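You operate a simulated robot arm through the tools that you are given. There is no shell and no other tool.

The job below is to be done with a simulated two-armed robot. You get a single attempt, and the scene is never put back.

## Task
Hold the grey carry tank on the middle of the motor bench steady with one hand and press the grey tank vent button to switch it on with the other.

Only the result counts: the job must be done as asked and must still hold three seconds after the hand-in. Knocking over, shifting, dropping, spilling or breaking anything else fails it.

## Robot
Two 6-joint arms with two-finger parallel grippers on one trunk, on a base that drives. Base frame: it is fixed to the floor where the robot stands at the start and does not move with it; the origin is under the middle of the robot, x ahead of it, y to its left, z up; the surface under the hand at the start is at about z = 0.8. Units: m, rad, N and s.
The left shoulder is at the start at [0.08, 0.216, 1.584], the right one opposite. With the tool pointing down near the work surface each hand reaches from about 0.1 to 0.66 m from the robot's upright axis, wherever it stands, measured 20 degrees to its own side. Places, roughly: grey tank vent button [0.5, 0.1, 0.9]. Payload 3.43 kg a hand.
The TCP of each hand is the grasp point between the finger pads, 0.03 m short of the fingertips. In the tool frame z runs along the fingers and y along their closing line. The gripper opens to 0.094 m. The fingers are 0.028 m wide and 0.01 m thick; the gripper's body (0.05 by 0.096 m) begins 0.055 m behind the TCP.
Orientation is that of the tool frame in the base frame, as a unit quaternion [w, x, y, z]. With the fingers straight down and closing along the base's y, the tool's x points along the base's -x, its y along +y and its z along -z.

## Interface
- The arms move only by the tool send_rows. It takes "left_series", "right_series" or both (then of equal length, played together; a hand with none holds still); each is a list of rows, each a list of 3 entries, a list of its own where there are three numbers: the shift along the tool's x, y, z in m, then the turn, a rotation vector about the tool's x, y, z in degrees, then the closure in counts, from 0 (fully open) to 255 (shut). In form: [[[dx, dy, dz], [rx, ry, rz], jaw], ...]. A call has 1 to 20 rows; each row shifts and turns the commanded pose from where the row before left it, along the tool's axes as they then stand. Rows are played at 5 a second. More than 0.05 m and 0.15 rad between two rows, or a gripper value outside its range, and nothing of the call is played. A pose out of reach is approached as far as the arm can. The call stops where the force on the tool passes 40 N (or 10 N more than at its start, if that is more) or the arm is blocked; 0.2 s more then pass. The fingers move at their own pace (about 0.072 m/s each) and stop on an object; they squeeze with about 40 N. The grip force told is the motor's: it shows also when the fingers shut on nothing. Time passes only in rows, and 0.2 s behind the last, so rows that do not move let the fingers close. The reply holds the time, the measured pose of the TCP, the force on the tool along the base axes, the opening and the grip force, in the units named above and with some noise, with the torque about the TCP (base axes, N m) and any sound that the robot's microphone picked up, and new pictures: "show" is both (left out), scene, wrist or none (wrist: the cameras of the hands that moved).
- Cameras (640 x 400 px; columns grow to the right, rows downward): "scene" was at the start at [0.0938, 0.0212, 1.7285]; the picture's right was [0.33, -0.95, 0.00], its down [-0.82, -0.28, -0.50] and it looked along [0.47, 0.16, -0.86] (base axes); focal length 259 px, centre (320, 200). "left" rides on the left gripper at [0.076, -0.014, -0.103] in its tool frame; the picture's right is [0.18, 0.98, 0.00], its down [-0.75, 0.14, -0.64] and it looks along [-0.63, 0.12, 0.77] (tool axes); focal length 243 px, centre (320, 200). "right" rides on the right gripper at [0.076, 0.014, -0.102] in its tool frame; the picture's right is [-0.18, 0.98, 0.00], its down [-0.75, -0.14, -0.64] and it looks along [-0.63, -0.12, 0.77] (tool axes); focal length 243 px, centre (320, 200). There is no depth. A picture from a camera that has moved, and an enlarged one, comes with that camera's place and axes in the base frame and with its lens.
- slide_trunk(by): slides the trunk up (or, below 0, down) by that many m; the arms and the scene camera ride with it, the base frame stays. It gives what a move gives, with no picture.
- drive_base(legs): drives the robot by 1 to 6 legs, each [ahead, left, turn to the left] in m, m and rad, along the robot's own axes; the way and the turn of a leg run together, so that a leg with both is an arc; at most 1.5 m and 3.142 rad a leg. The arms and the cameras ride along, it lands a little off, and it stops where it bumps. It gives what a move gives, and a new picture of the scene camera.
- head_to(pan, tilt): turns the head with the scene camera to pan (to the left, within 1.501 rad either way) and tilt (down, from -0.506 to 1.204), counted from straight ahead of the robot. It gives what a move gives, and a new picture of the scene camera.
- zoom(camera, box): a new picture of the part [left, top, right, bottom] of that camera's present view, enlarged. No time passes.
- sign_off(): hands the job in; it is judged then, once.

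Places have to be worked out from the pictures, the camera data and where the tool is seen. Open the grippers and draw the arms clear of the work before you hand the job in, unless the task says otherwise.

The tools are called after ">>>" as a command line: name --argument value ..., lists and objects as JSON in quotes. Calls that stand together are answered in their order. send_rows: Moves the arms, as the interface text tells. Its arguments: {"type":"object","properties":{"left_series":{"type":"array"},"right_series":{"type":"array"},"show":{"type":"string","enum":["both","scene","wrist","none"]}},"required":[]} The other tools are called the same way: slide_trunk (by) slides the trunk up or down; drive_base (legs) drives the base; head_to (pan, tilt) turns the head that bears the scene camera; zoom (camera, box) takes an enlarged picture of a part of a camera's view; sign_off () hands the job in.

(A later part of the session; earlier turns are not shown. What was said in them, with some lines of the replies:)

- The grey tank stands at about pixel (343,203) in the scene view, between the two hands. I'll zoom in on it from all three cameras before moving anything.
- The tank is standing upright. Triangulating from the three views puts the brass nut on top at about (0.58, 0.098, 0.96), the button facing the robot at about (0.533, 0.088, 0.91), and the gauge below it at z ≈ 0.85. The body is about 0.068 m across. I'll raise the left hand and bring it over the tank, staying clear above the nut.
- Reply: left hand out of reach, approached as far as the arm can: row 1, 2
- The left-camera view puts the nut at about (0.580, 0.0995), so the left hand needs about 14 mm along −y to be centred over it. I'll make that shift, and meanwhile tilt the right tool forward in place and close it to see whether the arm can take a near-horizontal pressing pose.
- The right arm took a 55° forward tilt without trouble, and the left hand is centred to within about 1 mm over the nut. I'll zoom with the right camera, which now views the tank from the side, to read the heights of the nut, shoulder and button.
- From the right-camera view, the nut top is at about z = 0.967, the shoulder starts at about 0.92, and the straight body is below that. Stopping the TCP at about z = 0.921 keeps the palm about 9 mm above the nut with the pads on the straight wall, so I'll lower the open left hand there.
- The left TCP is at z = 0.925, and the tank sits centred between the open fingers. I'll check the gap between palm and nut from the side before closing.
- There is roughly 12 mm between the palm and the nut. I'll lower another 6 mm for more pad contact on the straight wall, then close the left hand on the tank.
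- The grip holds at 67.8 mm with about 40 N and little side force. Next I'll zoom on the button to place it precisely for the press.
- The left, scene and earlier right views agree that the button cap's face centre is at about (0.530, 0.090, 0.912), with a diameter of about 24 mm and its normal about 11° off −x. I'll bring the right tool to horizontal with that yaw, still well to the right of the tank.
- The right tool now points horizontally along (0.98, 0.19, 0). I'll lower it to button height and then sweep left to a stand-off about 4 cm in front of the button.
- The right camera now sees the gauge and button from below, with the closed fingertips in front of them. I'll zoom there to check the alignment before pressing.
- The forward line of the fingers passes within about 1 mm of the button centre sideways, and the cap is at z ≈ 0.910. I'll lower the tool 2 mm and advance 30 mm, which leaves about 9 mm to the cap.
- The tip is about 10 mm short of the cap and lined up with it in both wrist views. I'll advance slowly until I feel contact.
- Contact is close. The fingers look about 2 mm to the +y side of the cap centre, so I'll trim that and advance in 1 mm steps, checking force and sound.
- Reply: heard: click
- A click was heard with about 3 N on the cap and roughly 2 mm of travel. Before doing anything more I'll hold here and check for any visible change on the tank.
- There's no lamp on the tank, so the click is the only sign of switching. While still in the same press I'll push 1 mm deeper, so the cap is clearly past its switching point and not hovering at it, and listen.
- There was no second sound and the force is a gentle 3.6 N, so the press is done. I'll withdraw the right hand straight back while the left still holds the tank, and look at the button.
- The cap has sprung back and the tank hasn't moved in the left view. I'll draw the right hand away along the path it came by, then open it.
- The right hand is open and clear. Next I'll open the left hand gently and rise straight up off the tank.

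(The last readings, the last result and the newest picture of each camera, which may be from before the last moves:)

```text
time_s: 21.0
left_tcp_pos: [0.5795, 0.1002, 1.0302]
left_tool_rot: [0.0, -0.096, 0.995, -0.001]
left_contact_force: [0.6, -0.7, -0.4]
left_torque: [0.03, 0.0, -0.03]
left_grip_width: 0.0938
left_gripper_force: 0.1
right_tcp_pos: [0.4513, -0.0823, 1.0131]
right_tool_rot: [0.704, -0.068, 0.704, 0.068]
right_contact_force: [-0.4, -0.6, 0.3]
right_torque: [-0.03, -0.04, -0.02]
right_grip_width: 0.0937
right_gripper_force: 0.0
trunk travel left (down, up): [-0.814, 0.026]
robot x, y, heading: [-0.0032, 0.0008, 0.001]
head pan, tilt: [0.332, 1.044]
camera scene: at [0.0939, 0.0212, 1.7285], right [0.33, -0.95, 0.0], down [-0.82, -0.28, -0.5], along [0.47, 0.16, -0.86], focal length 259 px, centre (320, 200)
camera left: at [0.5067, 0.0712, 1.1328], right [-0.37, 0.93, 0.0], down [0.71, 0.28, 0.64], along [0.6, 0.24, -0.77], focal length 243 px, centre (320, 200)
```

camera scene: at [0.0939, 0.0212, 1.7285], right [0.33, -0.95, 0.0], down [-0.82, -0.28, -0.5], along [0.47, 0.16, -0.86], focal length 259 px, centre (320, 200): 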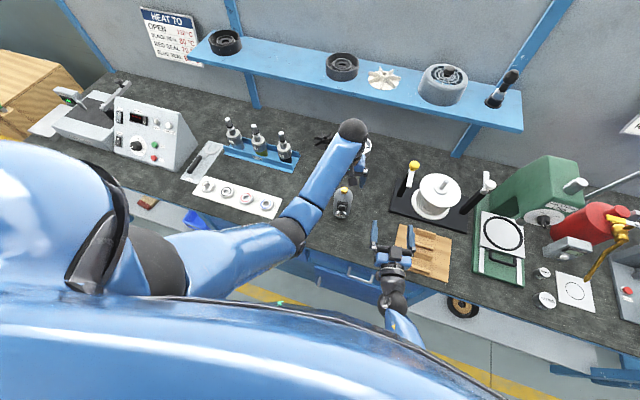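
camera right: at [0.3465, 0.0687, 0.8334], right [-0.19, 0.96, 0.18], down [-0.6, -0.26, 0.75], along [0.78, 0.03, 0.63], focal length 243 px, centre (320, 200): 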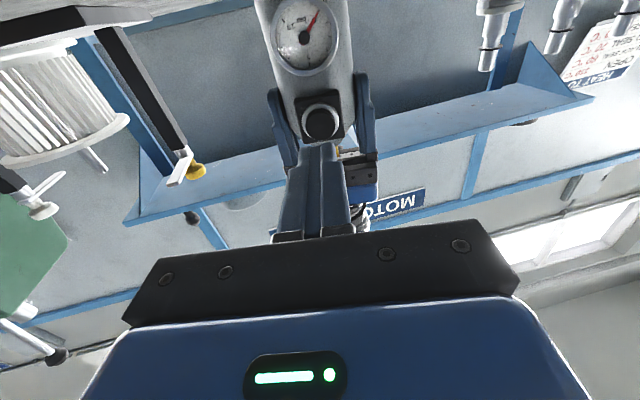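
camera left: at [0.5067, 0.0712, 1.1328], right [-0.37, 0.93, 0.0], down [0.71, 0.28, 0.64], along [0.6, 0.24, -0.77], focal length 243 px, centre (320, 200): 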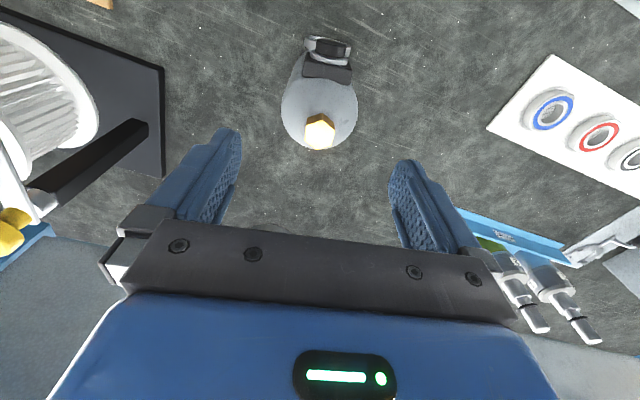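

The tank is upright and in its original place. I'll move the left hand off to its own side so both arms are clear of the work.

>>> send_rows --left_series '[[[0, 0.03, 0], [0, 0, 0], 0], [[0.01, 0.04, 0], [0, 0, 0], 0], [[0.01, 0.04, 0], [0, 0, 0], 0], [[0.01, 0.04, 0], [0, 0, 0], 0], [[0.01, 0.04, 0], [0, 0, 0], 0], [[0.01, 0.03, 0], [0, 0, 0], 0], [[0, 0, 0], [0, 0, 0], 0]]' --show "both"

>>> zoom --camera "scene" --box '[290, 150, 400, 240]'

```text
time_s: 22.6
left_tcp_pos: [0.4874, 0.3052, 1.0313]
left_tool_rot: [-0.001, -0.096, 0.995, 0.0]
left_contact_force: [0.0, -0.8, 0.0]
left_torque: [0.01, 0.02, 0.0]
left_grip_width: 0.0943
left_gripper_force: 0.0
right_tcp_pos: [0.4507, -0.0821, 1.0136]
right_tool_rot: [0.704, -0.068, 0.704, 0.067]
right_contact_force: [0.8, 0.4, 0.8]
right_torque: [0.01, 0.01, -0.07]
right_grip_width: 0.0943
right_gripper_force: 0.1
trunk travel left (down, up): [-0.814, 0.026]
robot x, y, heading: [0.0011, 0.0014, 0.003]
head pan, tilt: [0.332, 1.044]
camera scene: at [0.0942, 0.0206, 1.7285], right [0.33, -0.95, 0.0], down [-0.82, -0.28, -0.5], along [0.47, 0.16, -0.86], focal length 259 px, centre (320, 200)
camera left: at [0.4152, 0.2771, 1.1341], right [-0.37, 0.93, 0.0], down [0.71, 0.28, 0.64], along [0.6, 0.24, -0.77], focal length 243 px, centre (320, 200)
```

scene: 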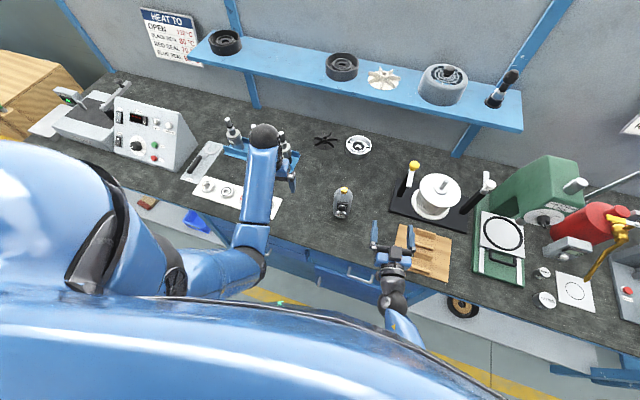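
left: 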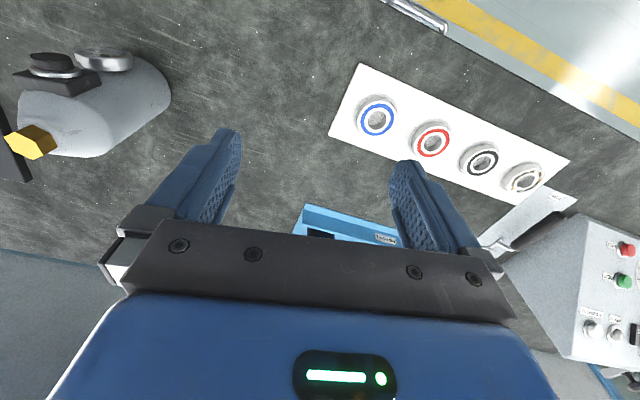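

```text
4.44 times, centred on (345, 195) of scene
camera zoom: at [0.0942, 0.0206, 1.7285], right [0.33, -0.95, 0.0], down [-0.82, -0.28, -0.5], along [0.47, 0.16, -0.86], focal length 1151 px, centre (209, 222)
```

zoom: 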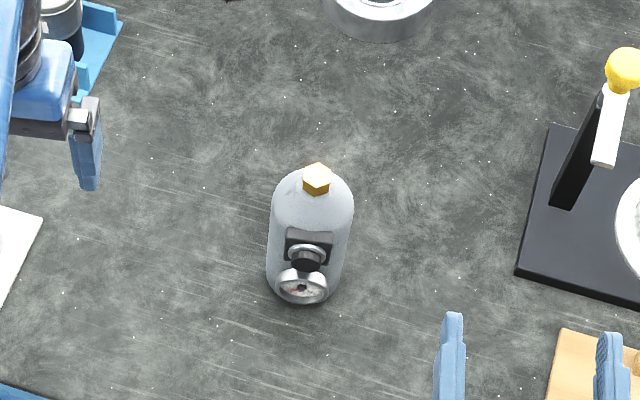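

The tank stands where it started, and nothing else in view has been disturbed. The button clicked once during the press, and both hands are open and clear, so I'm handing the job in.

>>> sign_off

```text
The job is handed in.
```

I held the grey carry tank steady with the left hand and pressed its vent button once with the right, and the job is handed in. I heard a single click with about 3 N on the button. The tank has no lamp and its gauge needle showed no clear change, so that click is the only sign that it switched on.

The button sprang back after the press, and the tank is still upright where it started. Nothing else in view was disturbed. Both grippers were open and clear of the tank before hand-in.
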